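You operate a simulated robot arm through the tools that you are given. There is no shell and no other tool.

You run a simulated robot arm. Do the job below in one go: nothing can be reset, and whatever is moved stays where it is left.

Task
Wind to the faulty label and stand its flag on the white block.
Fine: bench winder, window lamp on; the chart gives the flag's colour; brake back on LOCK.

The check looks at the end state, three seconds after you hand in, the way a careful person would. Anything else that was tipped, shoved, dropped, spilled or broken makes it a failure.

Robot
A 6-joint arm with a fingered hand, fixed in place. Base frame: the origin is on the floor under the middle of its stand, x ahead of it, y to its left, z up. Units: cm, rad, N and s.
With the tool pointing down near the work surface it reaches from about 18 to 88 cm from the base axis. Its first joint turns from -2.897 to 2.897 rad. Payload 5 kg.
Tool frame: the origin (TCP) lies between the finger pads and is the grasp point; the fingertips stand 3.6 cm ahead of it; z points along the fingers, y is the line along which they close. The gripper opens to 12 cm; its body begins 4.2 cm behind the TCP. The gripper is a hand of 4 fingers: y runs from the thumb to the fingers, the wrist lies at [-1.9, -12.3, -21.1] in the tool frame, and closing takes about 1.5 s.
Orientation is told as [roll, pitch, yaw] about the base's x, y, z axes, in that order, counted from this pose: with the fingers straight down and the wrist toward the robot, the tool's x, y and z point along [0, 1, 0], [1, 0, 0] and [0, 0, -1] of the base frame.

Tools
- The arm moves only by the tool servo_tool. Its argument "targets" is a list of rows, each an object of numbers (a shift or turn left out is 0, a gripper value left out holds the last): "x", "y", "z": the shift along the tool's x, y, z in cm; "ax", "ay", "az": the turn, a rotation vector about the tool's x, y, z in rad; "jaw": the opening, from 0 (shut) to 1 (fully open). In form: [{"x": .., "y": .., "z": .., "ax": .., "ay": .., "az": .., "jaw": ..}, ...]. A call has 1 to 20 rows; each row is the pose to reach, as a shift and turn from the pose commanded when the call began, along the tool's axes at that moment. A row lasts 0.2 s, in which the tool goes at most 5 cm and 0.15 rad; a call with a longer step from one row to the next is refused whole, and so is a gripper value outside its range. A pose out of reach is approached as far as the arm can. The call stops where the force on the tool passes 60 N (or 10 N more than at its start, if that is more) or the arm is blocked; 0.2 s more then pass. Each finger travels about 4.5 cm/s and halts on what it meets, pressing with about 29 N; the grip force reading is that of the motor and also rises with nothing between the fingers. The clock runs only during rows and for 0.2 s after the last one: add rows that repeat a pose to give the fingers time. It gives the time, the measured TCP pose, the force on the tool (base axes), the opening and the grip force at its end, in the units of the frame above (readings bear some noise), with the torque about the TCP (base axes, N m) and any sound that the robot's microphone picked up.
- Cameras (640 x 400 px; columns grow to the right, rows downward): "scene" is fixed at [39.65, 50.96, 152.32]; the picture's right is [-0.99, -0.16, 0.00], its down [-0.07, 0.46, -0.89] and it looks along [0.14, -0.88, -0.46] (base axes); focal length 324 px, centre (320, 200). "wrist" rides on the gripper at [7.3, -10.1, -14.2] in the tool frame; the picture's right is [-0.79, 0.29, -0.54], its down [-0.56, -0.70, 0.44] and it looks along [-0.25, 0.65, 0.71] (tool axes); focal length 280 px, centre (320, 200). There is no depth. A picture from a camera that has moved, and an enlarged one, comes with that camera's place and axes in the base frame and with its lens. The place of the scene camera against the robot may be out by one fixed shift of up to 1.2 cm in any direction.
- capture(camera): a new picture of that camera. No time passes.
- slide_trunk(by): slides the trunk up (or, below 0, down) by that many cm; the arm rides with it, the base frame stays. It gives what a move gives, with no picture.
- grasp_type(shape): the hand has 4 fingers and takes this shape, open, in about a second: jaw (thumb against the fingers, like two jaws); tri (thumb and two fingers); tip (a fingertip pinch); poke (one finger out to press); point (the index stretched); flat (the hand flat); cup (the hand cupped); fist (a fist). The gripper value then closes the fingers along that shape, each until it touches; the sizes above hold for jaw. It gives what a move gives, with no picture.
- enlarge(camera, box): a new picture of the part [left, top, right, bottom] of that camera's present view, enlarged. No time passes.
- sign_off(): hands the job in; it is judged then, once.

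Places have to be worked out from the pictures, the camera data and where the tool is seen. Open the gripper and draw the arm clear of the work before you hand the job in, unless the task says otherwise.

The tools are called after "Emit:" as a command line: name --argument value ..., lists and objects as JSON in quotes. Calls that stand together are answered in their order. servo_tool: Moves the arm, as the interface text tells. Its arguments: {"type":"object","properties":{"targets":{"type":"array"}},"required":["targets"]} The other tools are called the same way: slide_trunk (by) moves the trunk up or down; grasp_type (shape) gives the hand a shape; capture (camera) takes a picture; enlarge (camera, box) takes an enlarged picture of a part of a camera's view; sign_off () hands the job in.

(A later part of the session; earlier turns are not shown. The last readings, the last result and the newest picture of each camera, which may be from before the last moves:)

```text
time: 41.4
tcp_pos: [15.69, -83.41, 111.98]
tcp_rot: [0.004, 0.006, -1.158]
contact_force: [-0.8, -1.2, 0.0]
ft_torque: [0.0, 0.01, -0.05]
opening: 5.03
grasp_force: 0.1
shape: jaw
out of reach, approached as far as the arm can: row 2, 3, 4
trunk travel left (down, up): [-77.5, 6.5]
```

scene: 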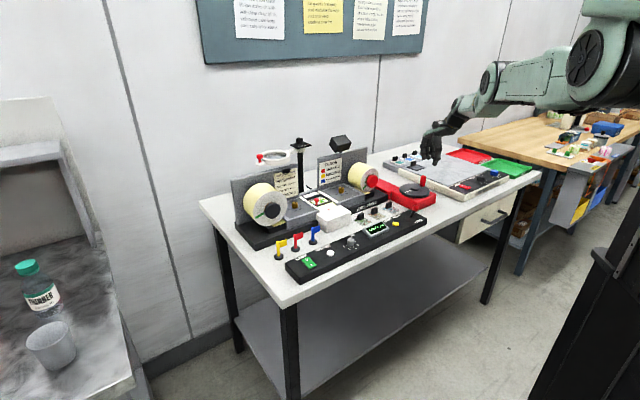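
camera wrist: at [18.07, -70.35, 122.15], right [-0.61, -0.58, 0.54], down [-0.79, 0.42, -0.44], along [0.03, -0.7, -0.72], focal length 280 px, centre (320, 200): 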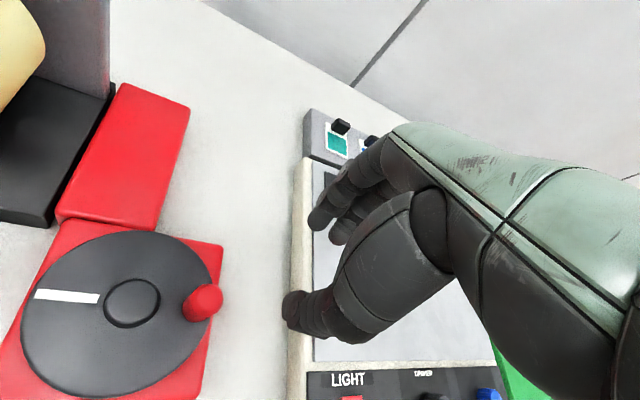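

Up works but the reach stays at its limit. Now a test inward, toward the base.

Emit:
servo_tool --targets '[{"x": 0.2, "y": -1}, {"x": 0.5, "y": -2.5}, {"x": 0.8, "y": -4}, {"x": 1, "y": -6}]'

Emit:
enlarge --camera "scene" --box '[400, 0, 640, 200]'

```text
time: 42.4
tcp_pos: [14.74, -83.12, 111.29]
tcp_rot: [0.003, 0.005, -1.162]
contact_force: [0.4, -1.0, 0.2]
ft_torque: [-0.02, -0.01, 0.04]
opening: 5.02
grasp_force: 0.1
shape: jaw
out of reach, approached as far as the arm can: row 1, 2, 3, 4
trunk travel left (down, up): [-77.5, 6.5]
```

```text
2.00 times, centred on (520, 100) of scene
camera zoom: at [39.65, 50.96, 152.32], right [-0.99, -0.16, 0.0], down [-0.07, 0.46, -0.89], along [0.14, -0.88, -0.46], focal length 648 px, centre (-80, 400)
```

zoom: 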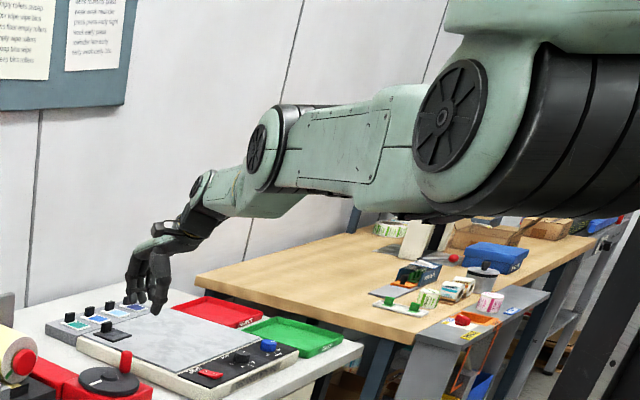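

Upper arm and forearm form a slight bend the wrong way (elbow over the top), so it can't fold inward. I straighten it by reaching outward and up, so it can fold back the right way.

Emit:
servo_tool --targets '[{"x": -0.3, "y": 1, "z": -1.5}, {"x": -0.6, "y": 2, "z": -3}, {"x": -0.9, "y": 3, "z": -4.5}, {"x": -1.2, "y": 4, "z": -6}, {"x": -1.2, "y": 4, "z": -8}, {"x": -1.2, "y": 4, "z": -10}]'

Emit:
enlarge --camera "scene" --box '[400, 0, 640, 200]'

```text
time: 43.8
tcp_pos: [14.89, -85.08, 121.22]
tcp_rot: [0.005, 0.006, -1.162]
contact_force: [-0.4, 0.4, -1.6]
ft_torque: [-0.04, -0.02, 0.0]
opening: 5.03
grasp_force: 0.1
shape: jaw
out of reach, approached as far as the arm can: row 1, 2, 3, 4, 5, 6
trunk travel left (down, up): [-77.5, 6.5]
```

```text
2.00 times, centred on (520, 100) of scene
camera zoom: at [39.65, 50.96, 152.32], right [-0.99, -0.16, 0.0], down [-0.07, 0.46, -0.89], along [0.14, -0.88, -0.46], focal length 648 px, centre (-80, 400)
```

zoom: 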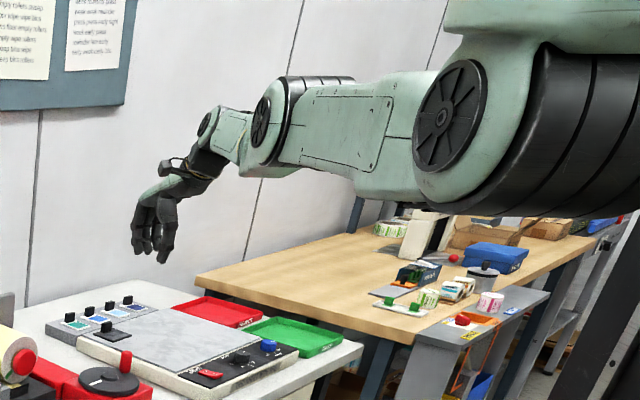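

The arm is now straight. I command up and inward together so that the elbow folds downward as at the start.

Emit:
servo_tool --targets '[{"z": -2, "y": -0.5}, {"z": -4, "y": -1.5}, {"z": -6, "y": -3}, {"z": -8, "y": -5}, {"z": -9, "y": -7.5}]'

Emit:
enlarge --camera "scene" --box '[400, 0, 640, 200]'

```text
time: 45.0
tcp_pos: [12.46, -85.25, 129.39]
tcp_rot: [0.004, 0.005, -1.158]
contact_force: [-1.1, 0.3, 0.4]
ft_torque: [0.01, 0.01, -0.03]
opening: 4.98
grasp_force: 0.1
shape: jaw
out of reach, approached as far as the arm can: row 1, 2, 3, 4, 5
trunk travel left (down, up): [-77.5, 6.5]
```

```text
2.00 times, centred on (520, 100) of scene
camera zoom: at [39.65, 50.96, 152.32], right [-0.99, -0.16, 0.0], down [-0.07, 0.46, -0.89], along [0.14, -0.88, -0.46], focal length 648 px, centre (-80, 400)
```

zoom: 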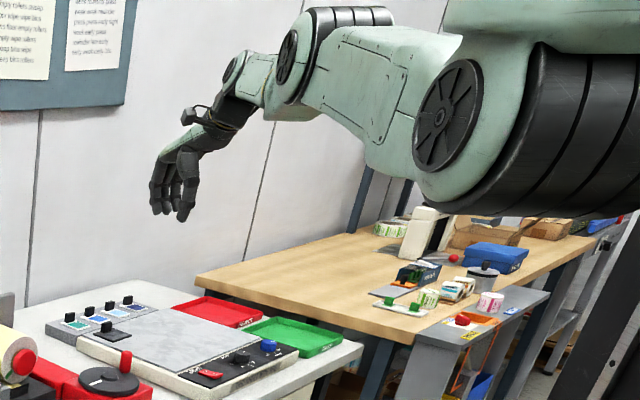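

The elbow still sits over the top, near straight, and the solver makes little inward headway. I try a longer, gentle inward pull in free air to let the fold develop.

Emit:
servo_tool --targets '[{"y": -1}, {"y": -2}, {"y": -3}, {"y": -4}, {"y": -5}, {"y": -6}, {"y": -7}, {"y": -8}, {"y": -9}, {"y": -10}, {"y": -11}, {"y": -12}]'

Emit:
enlarge --camera "scene" --box '[400, 0, 640, 200]'

```text
time: 47.6
tcp_pos: [7.95, -85.0, 129.98]
tcp_rot: [0.004, 0.005, -1.159]
contact_force: [0.6, -0.6, 1.2]
ft_torque: [-0.03, -0.01, -0.01]
opening: 4.99
grasp_force: 0.0
shape: jaw
out of reach, approached as far as the arm can: row 1, 2, 3, 4, 5, 6, 7, 8, 9, 10, 11, 12
trunk travel left (down, up): [-77.5, 6.5]
```

```text
2.00 times, centred on (520, 100) of scene
camera zoom: at [39.65, 50.96, 152.32], right [-0.99, -0.16, 0.0], down [-0.07, 0.46, -0.89], along [0.14, -0.88, -0.46], focal length 648 px, centre (-80, 400)
```

zoom: 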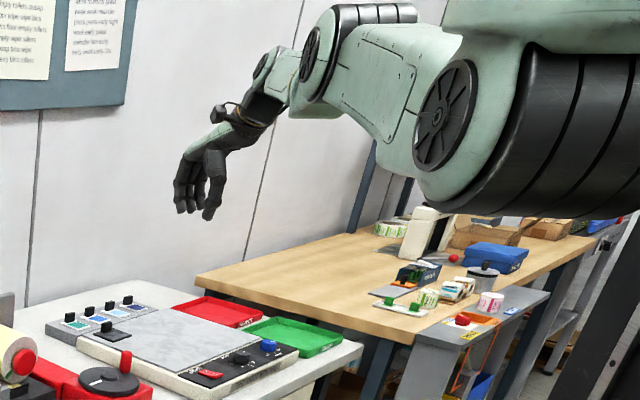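

Because the hand must stay level, straight moves can't fold the elbow. Pitching the hand so that the fingers swing outward should force the elbow to fold downward; I try that in free air, keeping the wrist in place.

Emit:
servo_tool --targets '[{"y": 2.5, "z": -1.7, "ax": -0.125}, {"y": 4.7, "z": -3.7, "ax": -0.25}, {"y": 6.6, "z": -5.9, "ax": -0.375}, {"y": 8.2, "z": -8.4, "ax": -0.5}, {"y": 7.6, "z": -8.4, "ax": -0.5}, {"y": 6.6, "z": -8.4, "ax": -0.5}, {"y": 5.6, "z": -8.4, "ax": -0.5}]'

Emit:
enlarge --camera "scene" --box '[400, 0, 640, 200]'

```text
time: 49.2
tcp_pos: [9.66, -92.71, 138.22]
tcp_rot: [0.005, -0.497, -1.161]
contact_force: [-0.8, -0.5, 0.2]
ft_torque: [0.01, -0.01, 0.0]
opening: 5.01
grasp_force: 0.0
shape: jaw
out of reach, approached as far as the arm can: row 3, 4, 5, 6, 7
trunk travel left (down, up): [-77.5, 6.5]
```

```text
2.00 times, centred on (520, 100) of scene
camera zoom: at [39.65, 50.96, 152.32], right [-0.99, -0.16, 0.0], down [-0.07, 0.46, -0.89], along [0.14, -0.88, -0.46], focal length 648 px, centre (-80, 400)
```

zoom: 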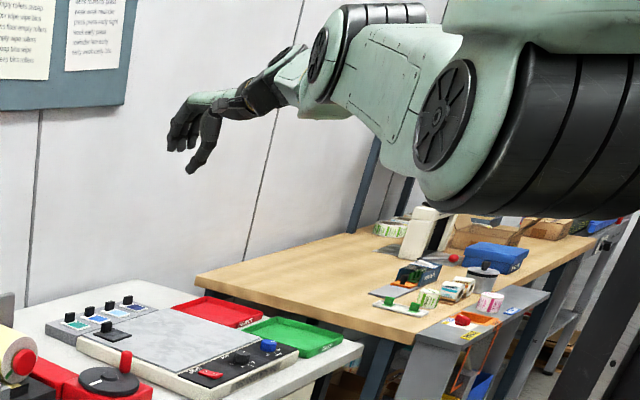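

Still over the top. I pitch the hand further outward, which should carry the elbow past straight, and then pull inward.

Emit:
servo_tool --targets '[{"y": 2.5, "z": -1.7, "ax": -0.125}, {"y": 4.8, "z": -3.7, "ax": -0.25}, {"y": 6.8, "z": -5.97, "ax": -0.375}, {"y": 8.6, "z": -8.5, "ax": -0.5}]'

Emit:
enlarge --camera "scene" --box '[400, 0, 640, 200]'

```text
time: 50.2
tcp_pos: [11.37, -96.0, 149.88]
tcp_rot: [0.004, -0.996, -1.165]
contact_force: [0.1, 0.9, -0.1]
ft_torque: [-0.01, 0.02, 0.0]
opening: 5.02
grasp_force: 0.0
shape: jaw
trunk travel left (down, up): [-77.5, 6.5]
```

```text
2.00 times, centred on (520, 100) of scene
camera zoom: at [39.65, 50.96, 152.32], right [-0.99, -0.16, 0.0], down [-0.07, 0.46, -0.89], along [0.14, -0.88, -0.46], focal length 648 px, centre (-80, 400)
```

zoom: 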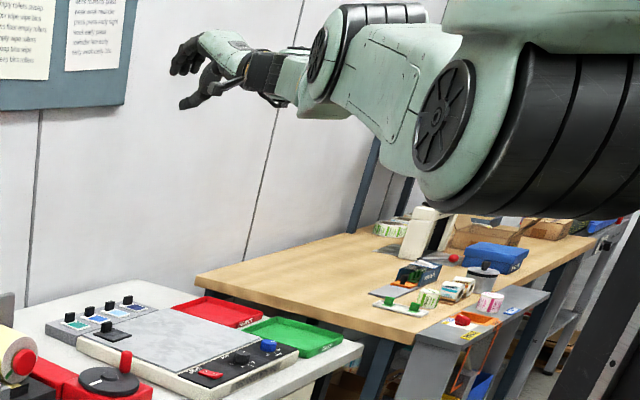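

Reached exactly this time. Now I pull the hand back inward along the base radius in this pose.

Emit:
servo_tool --targets '[{"y": -0.8, "z": -1.26}, {"y": -1.6, "z": -2.5}, {"y": -2.7, "z": -4.2}, {"y": -3.8, "z": -5.9}, {"y": -5.4, "z": -8.4}, {"y": -6.5, "z": -10.1}]'

Emit:
enlarge --camera "scene" --box '[400, 0, 640, 200]'

```text
time: 51.6
tcp_pos: [6.36, -84.92, 150.0]
tcp_rot: [0.003, -0.994, -1.165]
contact_force: [0.2, -0.1, 0.8]
ft_torque: [-0.02, 0.0, 0.01]
opening: 5.01
grasp_force: 0.1
shape: jaw
out of reach, approached as far as the arm can: row 1
trunk travel left (down, up): [-77.5, 6.5]
```

```text
2.00 times, centred on (520, 100) of scene
camera zoom: at [39.65, 50.96, 152.32], right [-0.99, -0.16, 0.0], down [-0.07, 0.46, -0.89], along [0.14, -0.88, -0.46], focal length 648 px, centre (-80, 400)
```

zoom: 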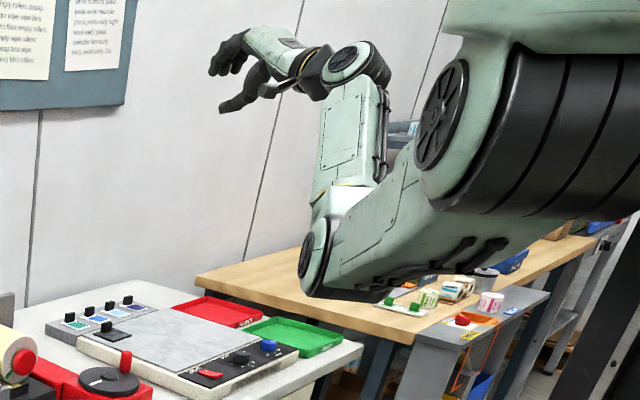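

The elbow has folded downward again. Now I swing the hand back to fingers-down, keeping the wrist where it is.

Emit:
servo_tool --targets '[{"y": -2.73, "z": 1.37, "ax": 0.125}, {"y": -5.6, "z": 2.39, "ax": 0.25}, {"y": -8.58, "z": 3.04, "ax": 0.375}, {"y": -11.62, "z": 3.31, "ax": 0.5}, {"y": -14.67, "z": 3.21, "ax": 0.625}, {"y": -17.68, "z": 2.72, "ax": 0.75}, {"y": -20.61, "z": 1.87, "ax": 0.875}, {"y": -23.3, "z": 0.65, "ax": 0.994}]'

Emit:
capture --camera "scene"

```text
time: 53.4
tcp_pos: [1.5, -73.64, 129.93]
tcp_rot: [0.002, 0.002, -1.161]
contact_force: [-0.9, -0.5, 0.3]
ft_torque: [0.02, -0.01, 0.0]
opening: 5.04
grasp_force: 0.0
shape: jaw
trunk travel left (down, up): [-77.5, 6.5]
```

```text
taken
```

scene: 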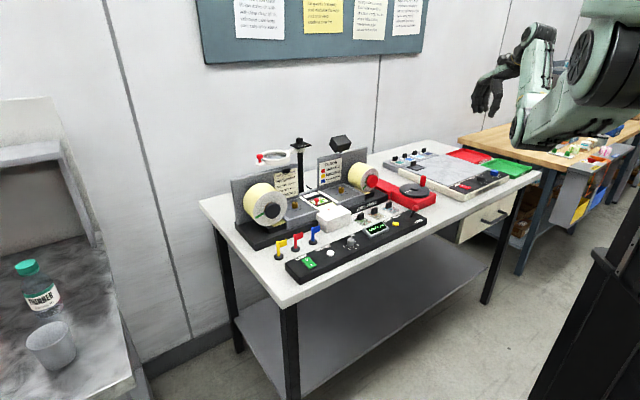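

The arm is back in its normal fold, hand at z 130. I lower the trunk 15 cm for better reach at the crank; the hand will come down to about z 115, still clear.

Emit:
slide_trunk --by -15

Emit:
capture --camera "scene"

```text
time: 55.1
tcp_pos: [1.51, -73.87, 114.97]
tcp_rot: [0.002, 0.0, -1.161]
contact_force: [-0.4, 0.0, -0.2]
ft_torque: [0.01, 0.0, 0.01]
opening: 5.04
grasp_force: 0.1
shape: jaw
trunk travel left (down, up): [-62.5, 21.5]
```

```text
taken
```

scene: 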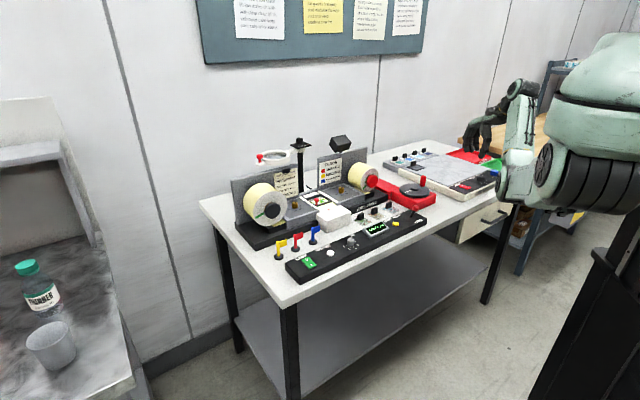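

Good posture. Now I bring the hand over the crank handle with the hand turned to face straight out from the base.

Emit:
servo_tool --targets '[{"x": 2.8, "y": 1.8, "z": 0.5, "az": 0.03}, {"x": 5.6, "y": 3.6, "z": 1.5, "az": 0.06}, {"x": 8.4, "y": 5.4, "z": 3, "az": 0.09}, {"x": 11.2, "y": 7.2, "z": 5, "az": 0.124}, {"x": 14.07, "y": 8.96, "z": 7, "az": 0.124}]'

Emit:
capture --camera "wrist"

Emit:
enlarge --camera "wrist" --box '[200, 200, 360, 360]'

Emit:
capture --camera "scene"

```text
time: 56.4
tcp_pos: [18.02, -76.46, 107.97]
tcp_rot: [0.002, -0.003, -1.285]
contact_force: [0.4, -0.2, 0.1]
ft_torque: [0.01, 0.01, -0.02]
opening: 5.07
grasp_force: 0.0
shape: jaw
trunk travel left (down, up): [-62.5, 21.5]
```

```text
taken
camera wrist: at [22.04, -64.69, 122.18], right [-0.68, -0.5, 0.54], down [-0.73, 0.51, -0.44], along [-0.06, -0.7, -0.71], focal length 280 px, centre (320, 200)
```

wrist: 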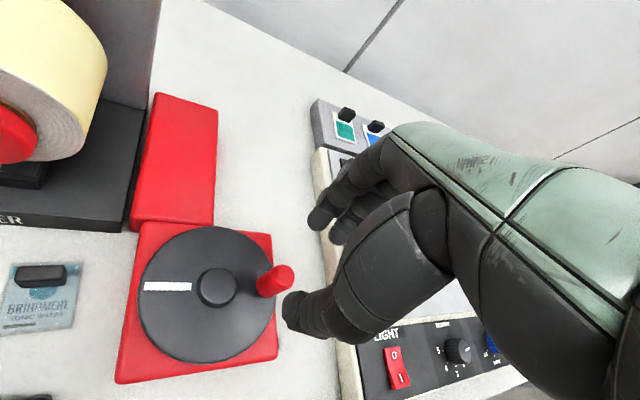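

```text
2.50 times, centred on (280, 280) of wrist
camera zoom: at [22.04, -64.69, 122.18], right [-0.68, -0.5, 0.54], down [-0.73, 0.51, -0.44], along [-0.06, -0.7, -0.71], focal length 701 px, centre (420, 0)
```

zoom: 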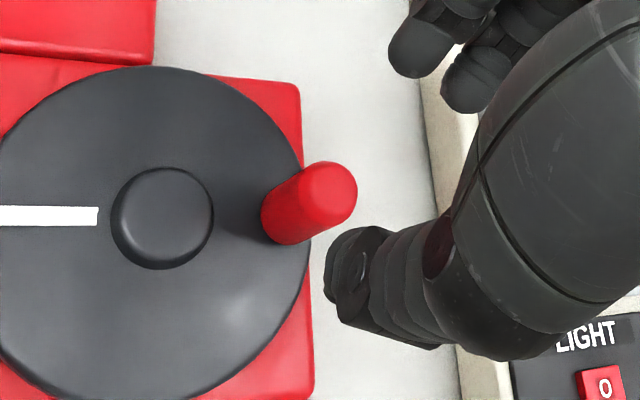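

```text
taken
```

scene: 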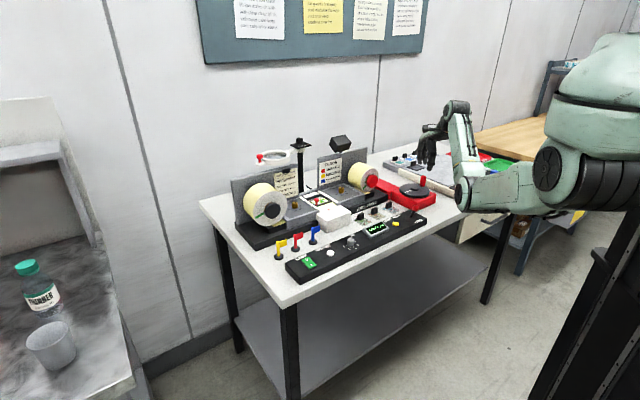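

The handle is within 0.3 cm of the TCP; hub about (3.9, −2.3) from it in the tool frame, so the radius is about 4.65. I lower around the handle and grip it.

Emit:
servo_tool --targets '[{"x": 0, "y": 0.2, "z": 2}, {"x": 0, "y": 0.2, "z": 4}, {"x": 0, "y": 0.2, "z": 6}, {"x": 0, "y": 0.2, "z": 7}, {"x": 0, "y": 0.2, "z": 7, "jaw": 0.25}, {"x": 0, "y": 0.2, "z": 7, "jaw": 0.1}, {"x": 0, "y": 0.2, "z": 7, "jaw": 0}, {"x": 0, "y": 0.2, "z": 7, "jaw": 0}, {"x": 0, "y": 0.2, "z": 7, "jaw": 0}, {"x": 0, "y": 0.2, "z": 7, "jaw": 0}]'

Emit:
enlarge --camera "scene" --box '[300, 140, 460, 240]'

Emit:
enlarge --camera "wrist" --box '[200, 180, 360, 340]'

```text
time: 58.5
tcp_pos: [18.25, -76.43, 101.06]
tcp_rot: [0.001, -0.001, -1.284]
contact_force: [1.6, 2.4, -1.6]
ft_torque: [0.02, -0.05, -0.02]
opening: 1.34
grasp_force: 28.7
shape: jaw
trunk travel left (down, up): [-62.5, 21.5]
```

```text
4.00 times, centred on (380, 190) of scene
camera zoom: at [39.65, 50.96, 152.32], right [-0.99, -0.16, 0.0], down [-0.07, 0.46, -0.89], along [0.14, -0.88, -0.46], focal length 1297 px, centre (80, 240)
```

zoom: 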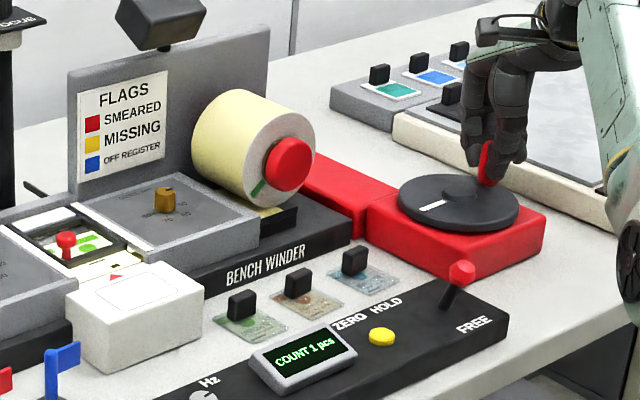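

```text
2.50 times, centred on (280, 260) of wrist
camera zoom: at [22.22, -64.77, 115.28], right [-0.68, -0.5, 0.54], down [-0.73, 0.51, -0.44], along [-0.05, -0.7, -0.71], focal length 701 px, centre (420, 50)
```

zoom: 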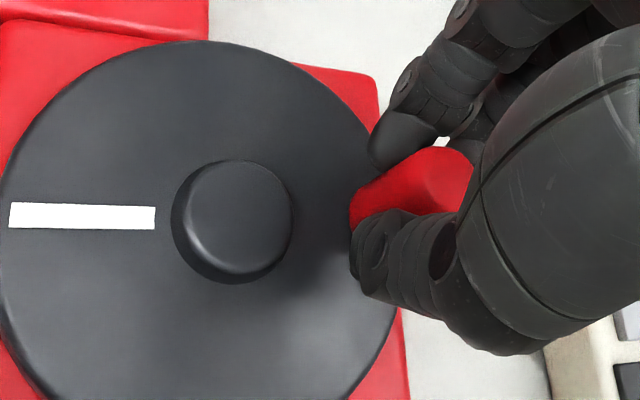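

Firm grip, near-zero side load, hub at (3.92, −2.38) from the TCP. I turn on clockwise to bring label 2 to the arrow.

Emit:
servo_tool --targets '[{"x": -0.405, "y": -0.842, "jaw": 0}, {"x": -0.651, "y": -1.96, "jaw": 0}, {"x": -0.613, "y": -3.104, "jaw": 0}, {"x": -0.292, "y": -4.204, "jaw": 0}, {"x": 0.289, "y": -5.189, "jaw": 0}, {"x": 1.099, "y": -6.001, "jaw": 0}, {"x": 2.122, "y": -6.603, "jaw": 0}]'

Emit:
enlarge --camera "scene" --box '[312, 191, 340, 209]'

Emit:
enlarge --camera "scene" --box '[300, 140, 460, 240]'

```text
time: 60.1
tcp_pos: [18.11, -69.75, 101.01]
tcp_rot: [-0.001, -0.005, -1.284]
contact_force: [5.5, -6.5, 7.4]
ft_torque: [-0.38, -0.24, 0.06]
opening: 1.35
grasp_force: 29.0
shape: jaw
trunk travel left (down, up): [-62.5, 21.5]
```

```text
16.00 times, centred on (326, 200) of scene
camera zoom: at [39.65, 50.96, 152.32], right [-0.99, -0.16, 0.0], down [-0.07, 0.46, -0.89], along [0.14, -0.88, -0.46], focal length 5187 px, centre (224, 200)
```

zoom: 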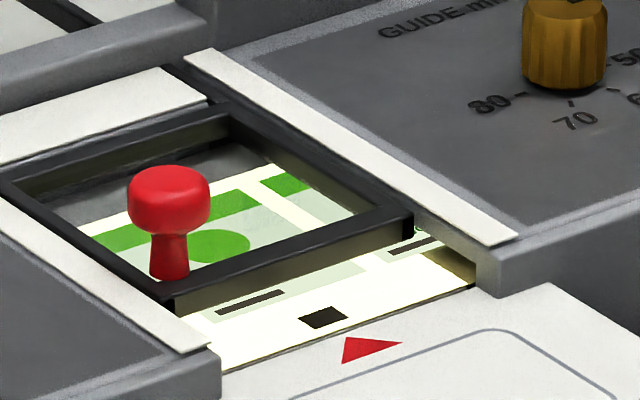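

```text
4.00 times, centred on (380, 190) of scene
camera zoom: at [39.65, 50.96, 152.32], right [-0.99, -0.16, 0.0], down [-0.07, 0.46, -0.89], along [0.14, -0.88, -0.46], focal length 1297 px, centre (80, 240)
```

zoom: 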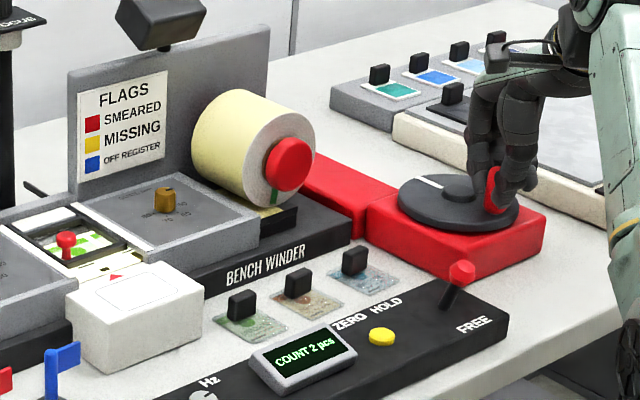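

COUNT 2; label 2 shows band, circle and bar as normal. I wind on to label 3.

Emit:
servo_tool --targets '[{"x": 1.07, "y": -0.168, "jaw": 0}, {"x": 2.192, "y": -0.21, "jaw": 0}, {"x": 3.289, "y": 0.027, "jaw": 0}, {"x": 4.293, "y": 0.528, "jaw": 0}, {"x": 5.142, "y": 1.262, "jaw": 0}, {"x": 5.783, "y": 2.182, "jaw": 0}, {"x": 6.176, "y": 3.233, "jaw": 0}, {"x": 6.298, "y": 4.349, "jaw": 0}, {"x": 6.101, "y": 5.589, "jaw": 0}]'

Emit:
enlarge --camera "scene" --box '[312, 191, 340, 209]'

Emit:
enlarge --camera "scene" --box '[300, 140, 460, 240]'

```text
time: 62.1
tcp_pos: [25.79, -73.27, 101.01]
tcp_rot: [0.001, -0.003, -1.285]
contact_force: [4.5, 0.4, 5.7]
ft_torque: [0.0, -0.16, 0.03]
opening: 1.38
grasp_force: 29.4
shape: jaw
trunk travel left (down, up): [-62.5, 21.5]
```

```text
16.00 times, centred on (326, 200) of scene
camera zoom: at [39.65, 50.96, 152.32], right [-0.99, -0.16, 0.0], down [-0.07, 0.46, -0.89], along [0.14, -0.88, -0.46], focal length 5187 px, centre (224, 200)
```

zoom: 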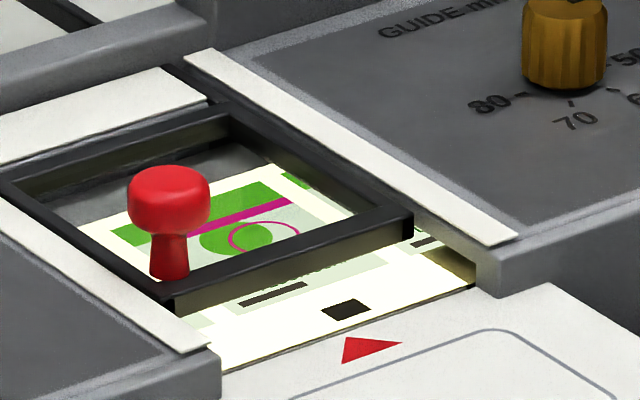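

```text
4.00 times, centred on (380, 190) of scene
camera zoom: at [39.65, 50.96, 152.32], right [-0.99, -0.16, 0.0], down [-0.07, 0.46, -0.89], along [0.14, -0.88, -0.46], focal length 1297 px, centre (80, 240)
```

zoom: 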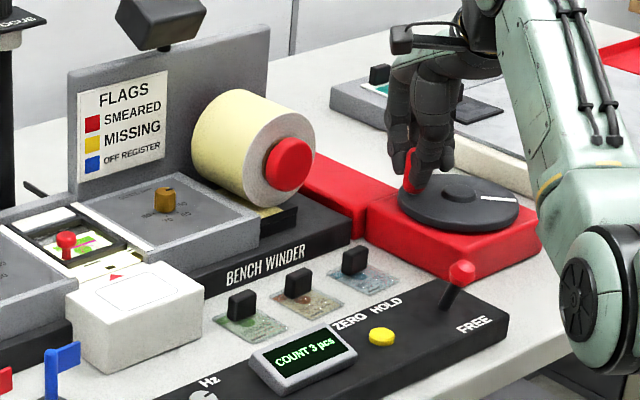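

Label 3 shows magenta outlines displaced from the green band and circle: that is OFF REGISTER, so the blue flag. It has overshot the arrow by roughly 0.6 cm, so I turn back a little (about 0.27 rad).

Emit:
servo_tool --targets '[{"x": 0.139, "y": -0.599, "jaw": 0}, {"x": 0.195, "y": -1.181, "jaw": 0}, {"x": 0.195, "y": -1.181, "jaw": 0}]'

Emit:
enlarge --camera "scene" --box '[312, 191, 340, 209]'

Emit:
enlarge --camera "scene" --box '[326, 160, 366, 190]'

```text
time: 63.0
tcp_pos: [25.55, -72.03, 100.91]
tcp_rot: [0.003, 0.0, -1.281]
contact_force: [5.8, 1.5, 3.8]
ft_torque: [-0.07, -0.21, 0.04]
opening: 1.35
grasp_force: 29.6
shape: jaw
trunk travel left (down, up): [-62.5, 21.5]
```

```text
16.00 times, centred on (326, 200) of scene
camera zoom: at [39.65, 50.96, 152.32], right [-0.99, -0.16, 0.0], down [-0.07, 0.46, -0.89], along [0.14, -0.88, -0.46], focal length 5187 px, centre (224, 200)
```

zoom: 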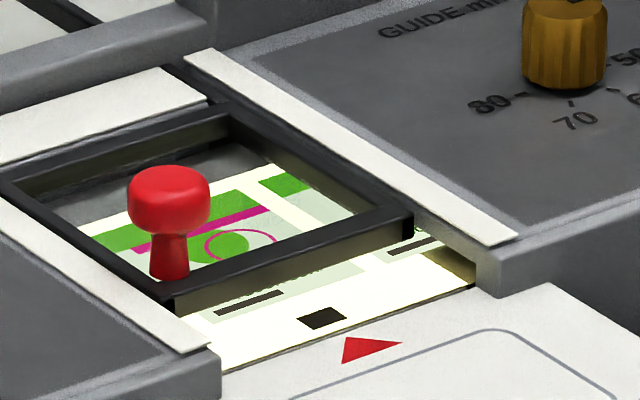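

```text
13.33 times, centred on (346, 175) of scene
camera zoom: at [39.65, 50.96, 152.32], right [-0.99, -0.16, 0.0], down [-0.07, 0.46, -0.89], along [0.14, -0.88, -0.46], focal length 4322 px, centre (-27, 533)
```

zoom: 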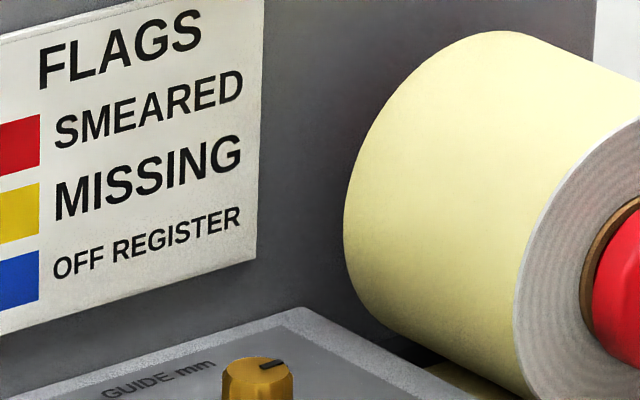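

The black mark is back at the same spot as label 0 had at the start, in line with the arrow. I open the fingers gently, lift off and re-check.

Emit:
servo_tool --targets '[{"jaw": 0.2}, {"jaw": 0.42}, {"jaw": 0.42}, {"jaw": 0.42}, {"jaw": 0.42, "z": -2}, {"jaw": 0.42, "z": -4.5}, {"jaw": 0.42, "z": -8}, {"jaw": 0.42, "z": -11}]'

Emit:
enlarge --camera "scene" --box '[312, 191, 340, 209]'

Emit:
enlarge --camera "scene" --box '[300, 140, 460, 240]'

```text
time: 64.8
tcp_pos: [25.3, -72.25, 112.08]
tcp_rot: [0.002, -0.003, -1.284]
contact_force: [-0.5, -0.3, 0.5]
ft_torque: [0.02, 0.01, -0.01]
opening: 5.04
grasp_force: 0.1
shape: jaw
trunk travel left (down, up): [-62.5, 21.5]
```

```text
16.00 times, centred on (326, 200) of scene
camera zoom: at [39.65, 50.96, 152.32], right [-0.99, -0.16, 0.0], down [-0.07, 0.46, -0.89], along [0.14, -0.88, -0.46], focal length 5187 px, centre (224, 200)
```

zoom: 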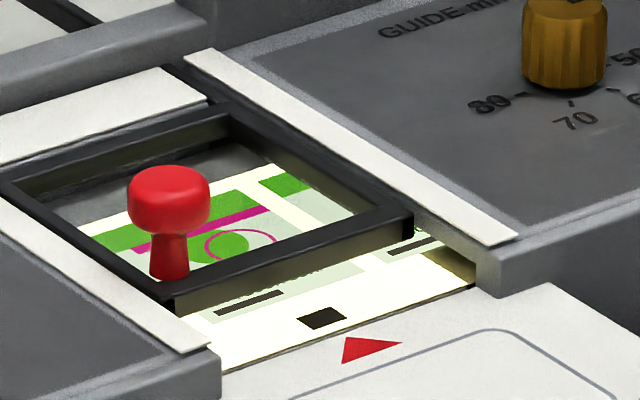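

```text
4.00 times, centred on (380, 190) of scene
camera zoom: at [39.65, 50.96, 152.32], right [-0.99, -0.16, 0.0], down [-0.07, 0.46, -0.89], along [0.14, -0.88, -0.46], focal length 1297 px, centre (80, 240)
```

zoom: 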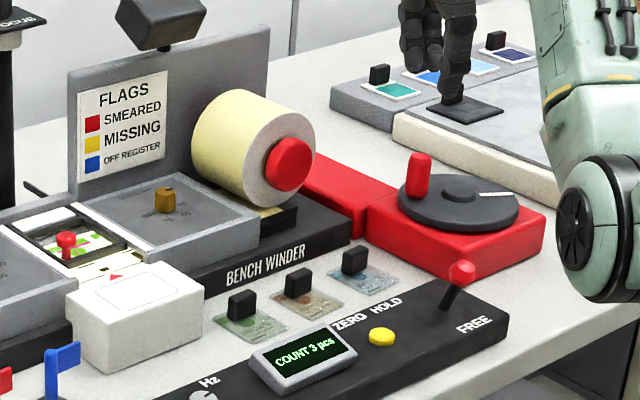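

Alignment held. I go over the window with the wrist camera to confirm the fault and the alignment before braking, swinging wide of the reel.

Emit:
servo_tool --targets '[{"x": 0.6, "y": -3, "z": -1.3}, {"x": 1.3, "y": -6, "z": -2.6}, {"x": 1.91, "y": -9.02, "z": -4}, {"x": 5.9, "y": -11.2, "z": -4, "az": -0.125}, {"x": 9.9, "y": -13.4, "z": -4, "az": -0.25}, {"x": 13.9, "y": -15.6, "z": -4, "az": -0.375}, {"x": 17.88, "y": -17.74, "z": -4, "az": -0.5}, {"x": 19.94, "y": -13.97, "z": -3, "az": -0.5}, {"x": 22, "y": -10.2, "z": -1.5, "az": -0.5}, {"x": 24.07, "y": -6.42, "z": 0, "az": -0.5}]'

Emit:
capture --camera "wrist"

Emit:
enlarge --camera "wrist" --box '[140, 150, 240, 250]'

```text
time: 67.0
tcp_pos: [46.77, -59.31, 111.79]
tcp_rot: [0.002, 0.0, -0.784]
contact_force: [-0.3, 0.5, -0.2]
ft_torque: [0.06, 0.0, 0.02]
opening: 5.02
grasp_force: 0.0
shape: jaw
out of reach, approached as far as the arm can: row 5, 6, 7
trunk travel left (down, up): [-62.5, 21.5]
```

```text
taken
camera wrist: at [44.73, -47.13, 125.99], right [-0.35, -0.76, 0.54], down [-0.89, 0.1, -0.44], along [0.29, -0.64, -0.71], focal length 280 px, centre (320, 200)
```

wrist: 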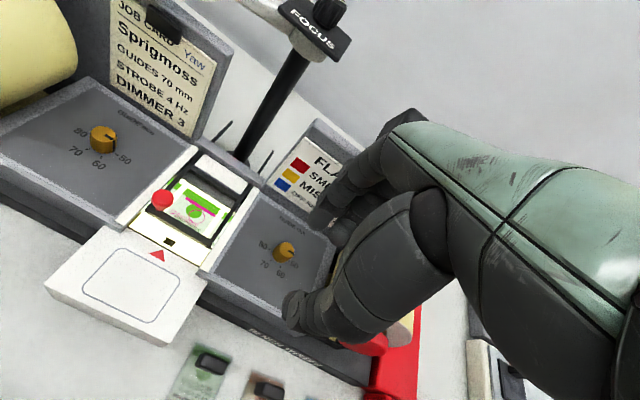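

```text
4.00 times, centred on (190, 200) of wrist
camera zoom: at [44.73, -47.13, 125.99], right [-0.35, -0.76, 0.54], down [-0.89, 0.1, -0.44], along [0.29, -0.64, -0.71], focal length 1122 px, centre (840, 200)
```

zoom: 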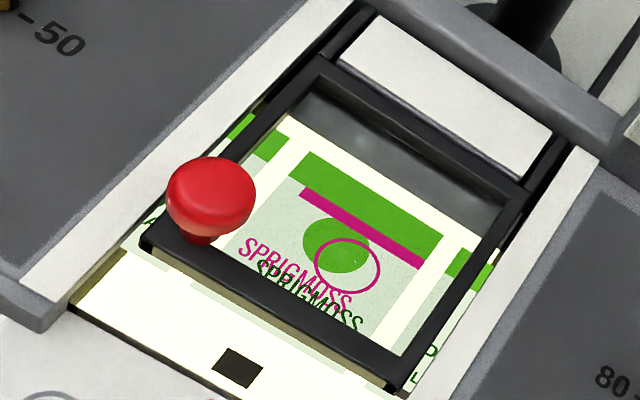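

Seen from above, magenta band, ring and lettering are displaced from the green: plainly OFF REGISTER → blue. I zoom on mark and arrow for the alignment and check the arm's posture.

Emit:
enlarge --camera "wrist" --box '[130, 200, 210, 290]'

Emit:
capture --camera "scene"

```text
4.44 times, centred on (170, 245) of wrist
camera zoom: at [44.73, -47.13, 125.99], right [-0.35, -0.76, 0.54], down [-0.89, 0.1, -0.44], along [0.29, -0.64, -0.71], focal length 1246 px, centre (987, 0)
```

zoom: 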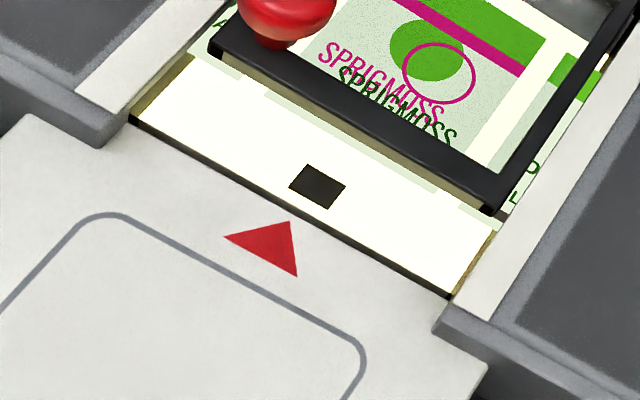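

```text
taken
```

scene: 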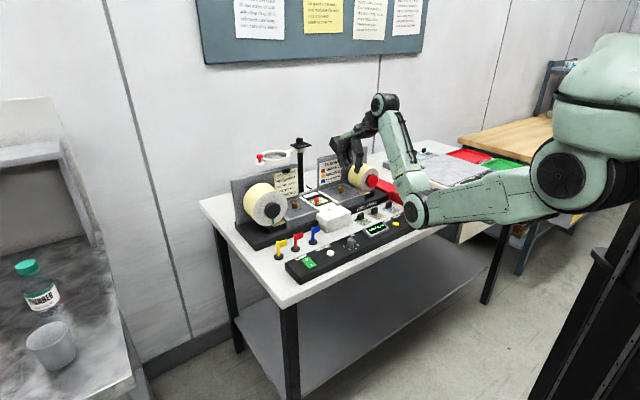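

The mark lies exactly on the arrow's line. The elbow hangs fairly low (≈z 106) with the trunk down, so I raise the trunk back to its former height before working nearer the panel.

Emit:
slide_trunk --by 15

Emit:
enlarge --camera "scene" --box '[370, 160, 450, 230]'

```text
time: 68.7
tcp_pos: [46.72, -59.23, 126.88]
tcp_rot: [0.002, -0.001, -0.784]
contact_force: [0.2, -0.1, -0.8]
ft_torque: [-0.01, 0.01, -0.01]
opening: 5.0
grasp_force: 0.1
shape: jaw
trunk travel left (down, up): [-77.5, 6.5]
```

```text
5.71 times, centred on (410, 195) of scene
camera zoom: at [39.65, 50.96, 152.32], right [-0.99, -0.16, 0.0], down [-0.07, 0.46, -0.89], along [0.14, -0.88, -0.46], focal length 1852 px, centre (-194, 229)
```

zoom: 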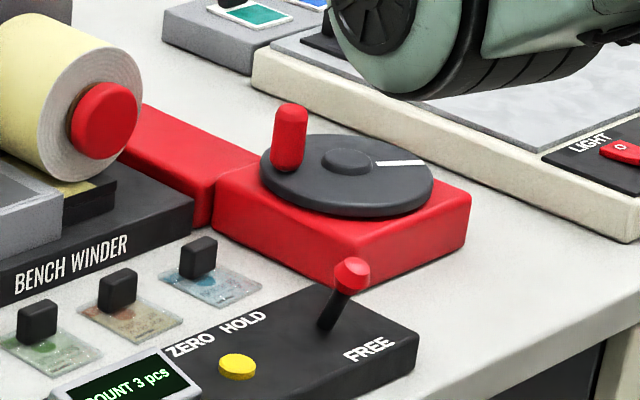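

Next the brake. I move to straddle position above the lever knob (now leaning forward at p≈54.7, q≈−22.6).

Emit:
servo_tool --targets '[{"x": -2, "y": -3, "z": 1}, {"x": -4, "y": -6, "z": 3}, {"x": -6, "y": -9, "z": 5.5}, {"x": -8, "y": -12, "z": 8}, {"x": -10, "y": -15, "z": 10.5}, {"x": -12, "y": -18, "z": 13}, {"x": -13.65, "y": -20.5, "z": 15.5}]'

Emit:
capture --camera "wrist"

Emit:
enlarge --camera "scene" --box '[360, 140, 460, 230]'

```text
time: 70.3
tcp_pos: [22.52, -54.4, 111.33]
tcp_rot: [0.002, -0.002, -0.782]
contact_force: [0.2, 0.8, 0.1]
ft_torque: [0.0, 0.0, -0.01]
opening: 4.99
grasp_force: 0.0
shape: jaw
trunk travel left (down, up): [-77.5, 6.5]
```

```text
taken
camera wrist: at [20.45, -42.16, 125.49], right [-0.35, -0.76, 0.54], down [-0.89, 0.1, -0.45], along [0.29, -0.64, -0.71], focal length 280 px, centre (320, 200)
```

wrist: 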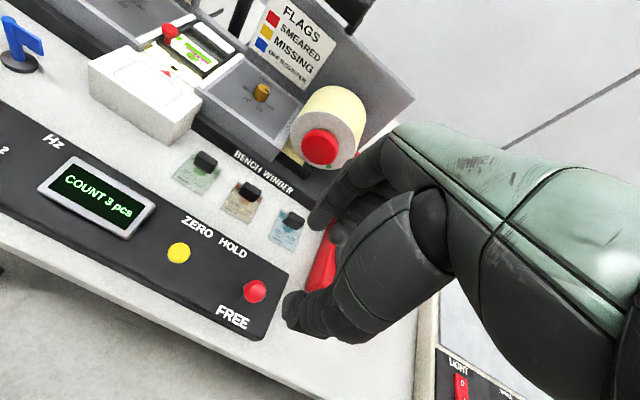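

```text
4.44 times, centred on (410, 185) of scene
camera zoom: at [39.65, 50.96, 152.32], right [-0.99, -0.16, 0.0], down [-0.07, 0.46, -0.89], along [0.14, -0.88, -0.46], focal length 1441 px, centre (-80, 267)
```

zoom: 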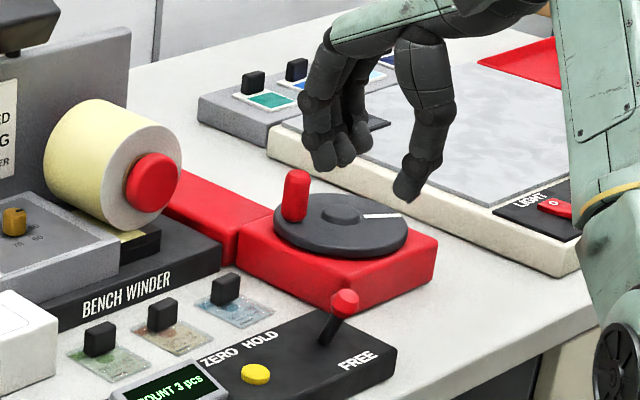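

Knob is within 0.3 cm of the TCP axis. I lower to straddle it, then push back toward HOLD with the thumb in small steps.

Emit:
servo_tool --targets '[{"y": 0.1, "z": 4}, {"y": 0.1, "z": 8}, {"y": 0.1, "z": 11}, {"y": 0.1, "z": 12.5}]'

Emit:
enlarge --camera "scene" --box '[370, 160, 450, 230]'

```text
time: 71.3
tcp_pos: [22.65, -54.46, 98.92]
tcp_rot: [0.003, -0.004, -0.785]
contact_force: [-0.4, -0.3, 0.2]
ft_torque: [0.0, -0.01, -0.02]
opening: 5.0
grasp_force: 0.1
shape: jaw
trunk travel left (down, up): [-77.5, 6.5]
```

```text
5.71 times, centred on (410, 195) of scene
camera zoom: at [39.65, 50.96, 152.32], right [-0.99, -0.16, 0.0], down [-0.07, 0.46, -0.89], along [0.14, -0.88, -0.46], focal length 1852 px, centre (-194, 229)
```

zoom: 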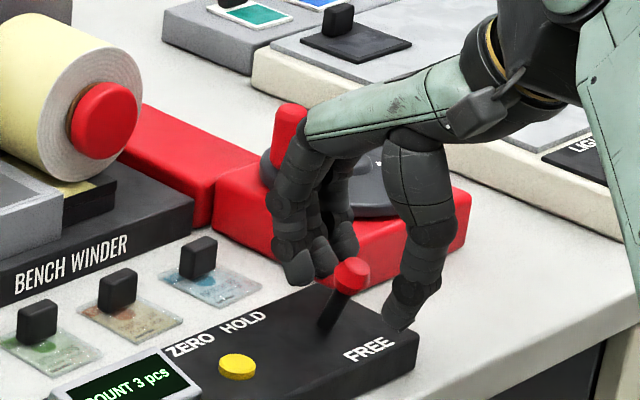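

Straddled without contact. Now pushing +p (toward HOLD) in half-centimetre steps.

Emit:
servo_tool --targets '[{"y": 0.5}, {"y": 1}, {"y": 1.5}, {"y": 2}, {"y": 2.5}, {"y": 3}, {"y": 3.5}]'

Emit:
enlarge --camera "scene" --box '[370, 160, 450, 230]'

```text
time: 72.9
tcp_pos: [25.14, -56.95, 98.72]
tcp_rot: [0.002, -0.002, -0.783]
contact_force: [0.0, 0.8, 0.0]
ft_torque: [-0.01, 0.03, 0.01]
opening: 5.05
grasp_force: 0.0
shape: jaw
trunk travel left (down, up): [-77.5, 6.5]
```

```text
5.71 times, centred on (410, 195) of scene
camera zoom: at [39.65, 50.96, 152.32], right [-0.99, -0.16, 0.0], down [-0.07, 0.46, -0.89], along [0.14, -0.88, -0.46], focal length 1852 px, centre (-194, 229)
```

zoom: 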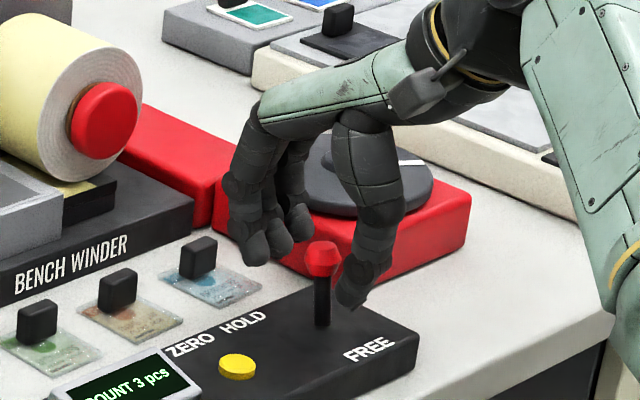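

The lever follows and is about upright. I carry on until it meets its HOLD stop.

Emit:
servo_tool --targets '[{"y": 0.5}, {"y": 1}, {"y": 1.5}, {"y": 2.0}]'

Emit:
enlarge --camera "scene" --box '[370, 160, 450, 230]'

```text
time: 73.9
tcp_pos: [26.59, -58.47, 98.89]
tcp_rot: [0.001, -0.001, -0.783]
contact_force: [-2.2, 2.7, 0.9]
ft_torque: [0.05, 0.07, -0.02]
opening: 5.34
grasp_force: 0.0
shape: jaw
trunk travel left (down, up): [-77.5, 6.5]
```

```text
5.71 times, centred on (410, 195) of scene
camera zoom: at [39.65, 50.96, 152.32], right [-0.99, -0.16, 0.0], down [-0.07, 0.46, -0.89], along [0.14, -0.88, -0.46], focal length 1852 px, centre (-194, 229)
```

zoom: 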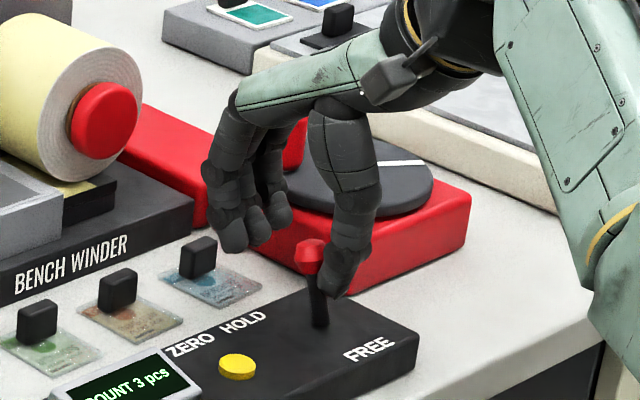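

The knob is at its original HOLD position with force building. I press slightly more to be sure that it sits at the stop.

Emit:
servo_tool --targets '[{"y": 0.4}, {"y": 0.8}, {"y": 1.1}]'

Emit:
enlarge --camera "scene" --box '[370, 160, 450, 230]'

```text
time: 74.7
tcp_pos: [27.18, -59.17, 98.88]
tcp_rot: [0.001, -0.001, -0.786]
contact_force: [-7.0, 9.9, -1.1]
ft_torque: [0.17, 0.12, -0.08]
opening: 6.16
grasp_force: 0.1
shape: jaw
trunk travel left (down, up): [-77.5, 6.5]
```

```text
5.71 times, centred on (410, 195) of scene
camera zoom: at [39.65, 50.96, 152.32], right [-0.99, -0.16, 0.0], down [-0.07, 0.46, -0.89], along [0.14, -0.88, -0.46], focal length 1852 px, centre (-194, 229)
```

zoom: 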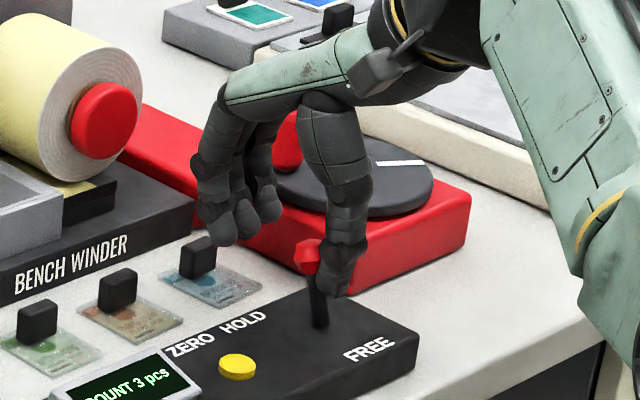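

At the stop (12 N). I back off so the thumb clears the knob without touching it from behind, then lift away.

Emit:
servo_tool --targets '[{"y": -0.9}, {"y": -1.8}, {"y": -2.6}, {"y": -2.6, "z": -3}, {"y": -2.6, "z": -7}, {"y": -2.6, "z": -11}, {"y": -2.6, "z": -15}]'

Emit:
enlarge --camera "scene" --box '[300, 140, 460, 240]'

Emit:
enlarge --camera "scene" --box '[312, 191, 340, 209]'

```text
time: 76.3
tcp_pos: [25.57, -57.26, 113.66]
tcp_rot: [0.0, -0.002, -0.783]
contact_force: [-0.2, 0.4, -0.6]
ft_torque: [0.03, 0.06, -0.01]
opening: 5.05
grasp_force: 0.1
shape: jaw
trunk travel left (down, up): [-77.5, 6.5]
```

```text
4.00 times, centred on (380, 190) of scene
camera zoom: at [39.65, 50.96, 152.32], right [-0.99, -0.16, 0.0], down [-0.07, 0.46, -0.89], along [0.14, -0.88, -0.46], focal length 1297 px, centre (80, 240)
```

zoom: 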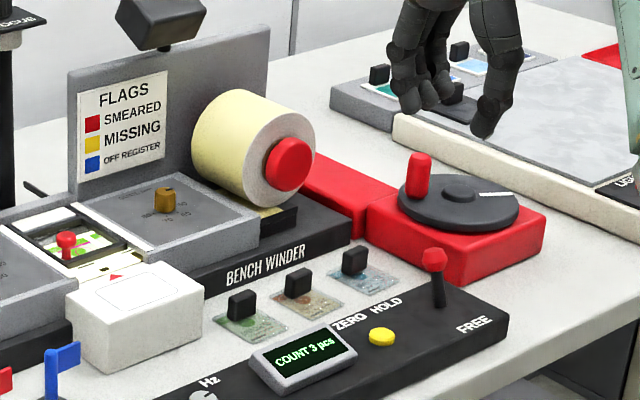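

```text
16.00 times, centred on (326, 200) of scene
camera zoom: at [39.65, 50.96, 152.32], right [-0.99, -0.16, 0.0], down [-0.07, 0.46, -0.89], along [0.14, -0.88, -0.46], focal length 5187 px, centre (224, 200)
```

zoom: 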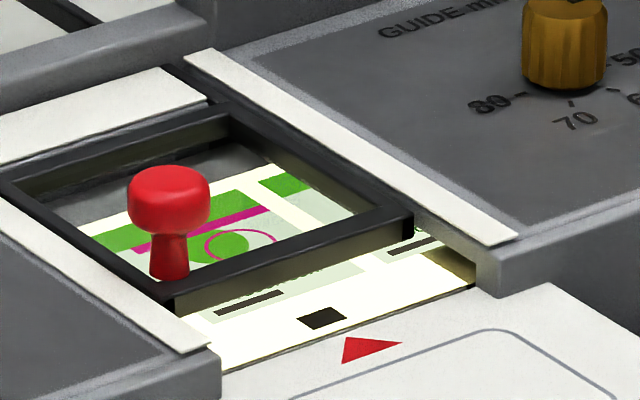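

Brake is back on HOLD, label 3 still aligned, COUNT 3. Now the blue flag: I move left to view it with the wrist camera.

Emit:
servo_tool --targets '[{"x": 4.2}, {"x": 8.4}, {"x": 12.6}, {"x": 16.8}, {"x": 21}, {"x": 25.1, "y": 0.7, "z": 1}, {"x": 25.1, "y": 0.7, "z": 3}]'

Emit:
capture --camera "wrist"

Emit:
enlarge --camera "wrist" --box '[150, 120, 290, 260]'

Emit:
enlarge --camera "scene" --box '[265, 195, 345, 265]'

```text
time: 77.9
tcp_pos: [43.68, -40.17, 110.79]
tcp_rot: [0.003, -0.003, -0.784]
contact_force: [-0.4, 0.2, 0.8]
ft_torque: [0.02, -0.02, 0.01]
opening: 5.04
grasp_force: 0.1
shape: jaw
trunk travel left (down, up): [-77.5, 6.5]
```

```text
taken
camera wrist: at [41.59, -27.77, 125.0], right [-0.36, -0.76, 0.54], down [-0.89, 0.1, -0.45], along [0.29, -0.64, -0.71], focal length 280 px, centre (320, 200)
```

wrist: 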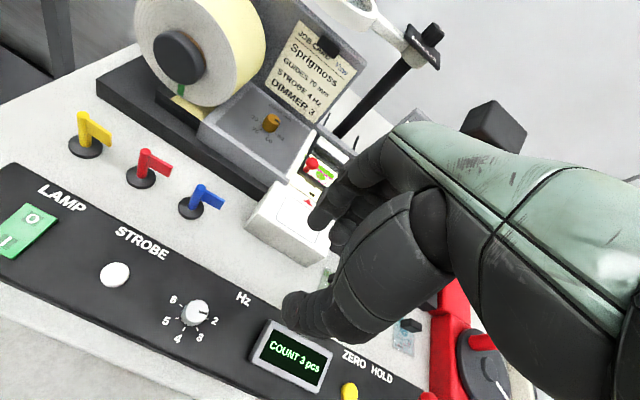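

```text
2.86 times, centred on (220, 190) of wrist
camera zoom: at [41.59, -27.77, 125.0], right [-0.36, -0.76, 0.54], down [-0.89, 0.1, -0.45], along [0.29, -0.64, -0.71], focal length 801 px, centre (606, 229)
```

zoom: 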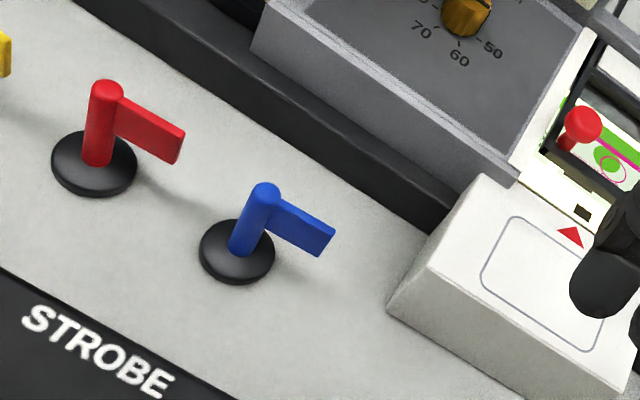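

```text
5.71 times, centred on (305, 230) of scene
camera zoom: at [39.65, 50.96, 152.32], right [-0.99, -0.16, 0.0], down [-0.07, 0.46, -0.89], along [0.14, -0.88, -0.46], focal length 1852 px, centre (406, 29)
```

zoom: 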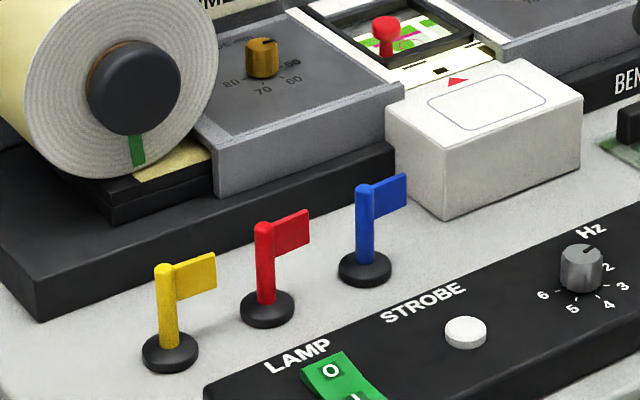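

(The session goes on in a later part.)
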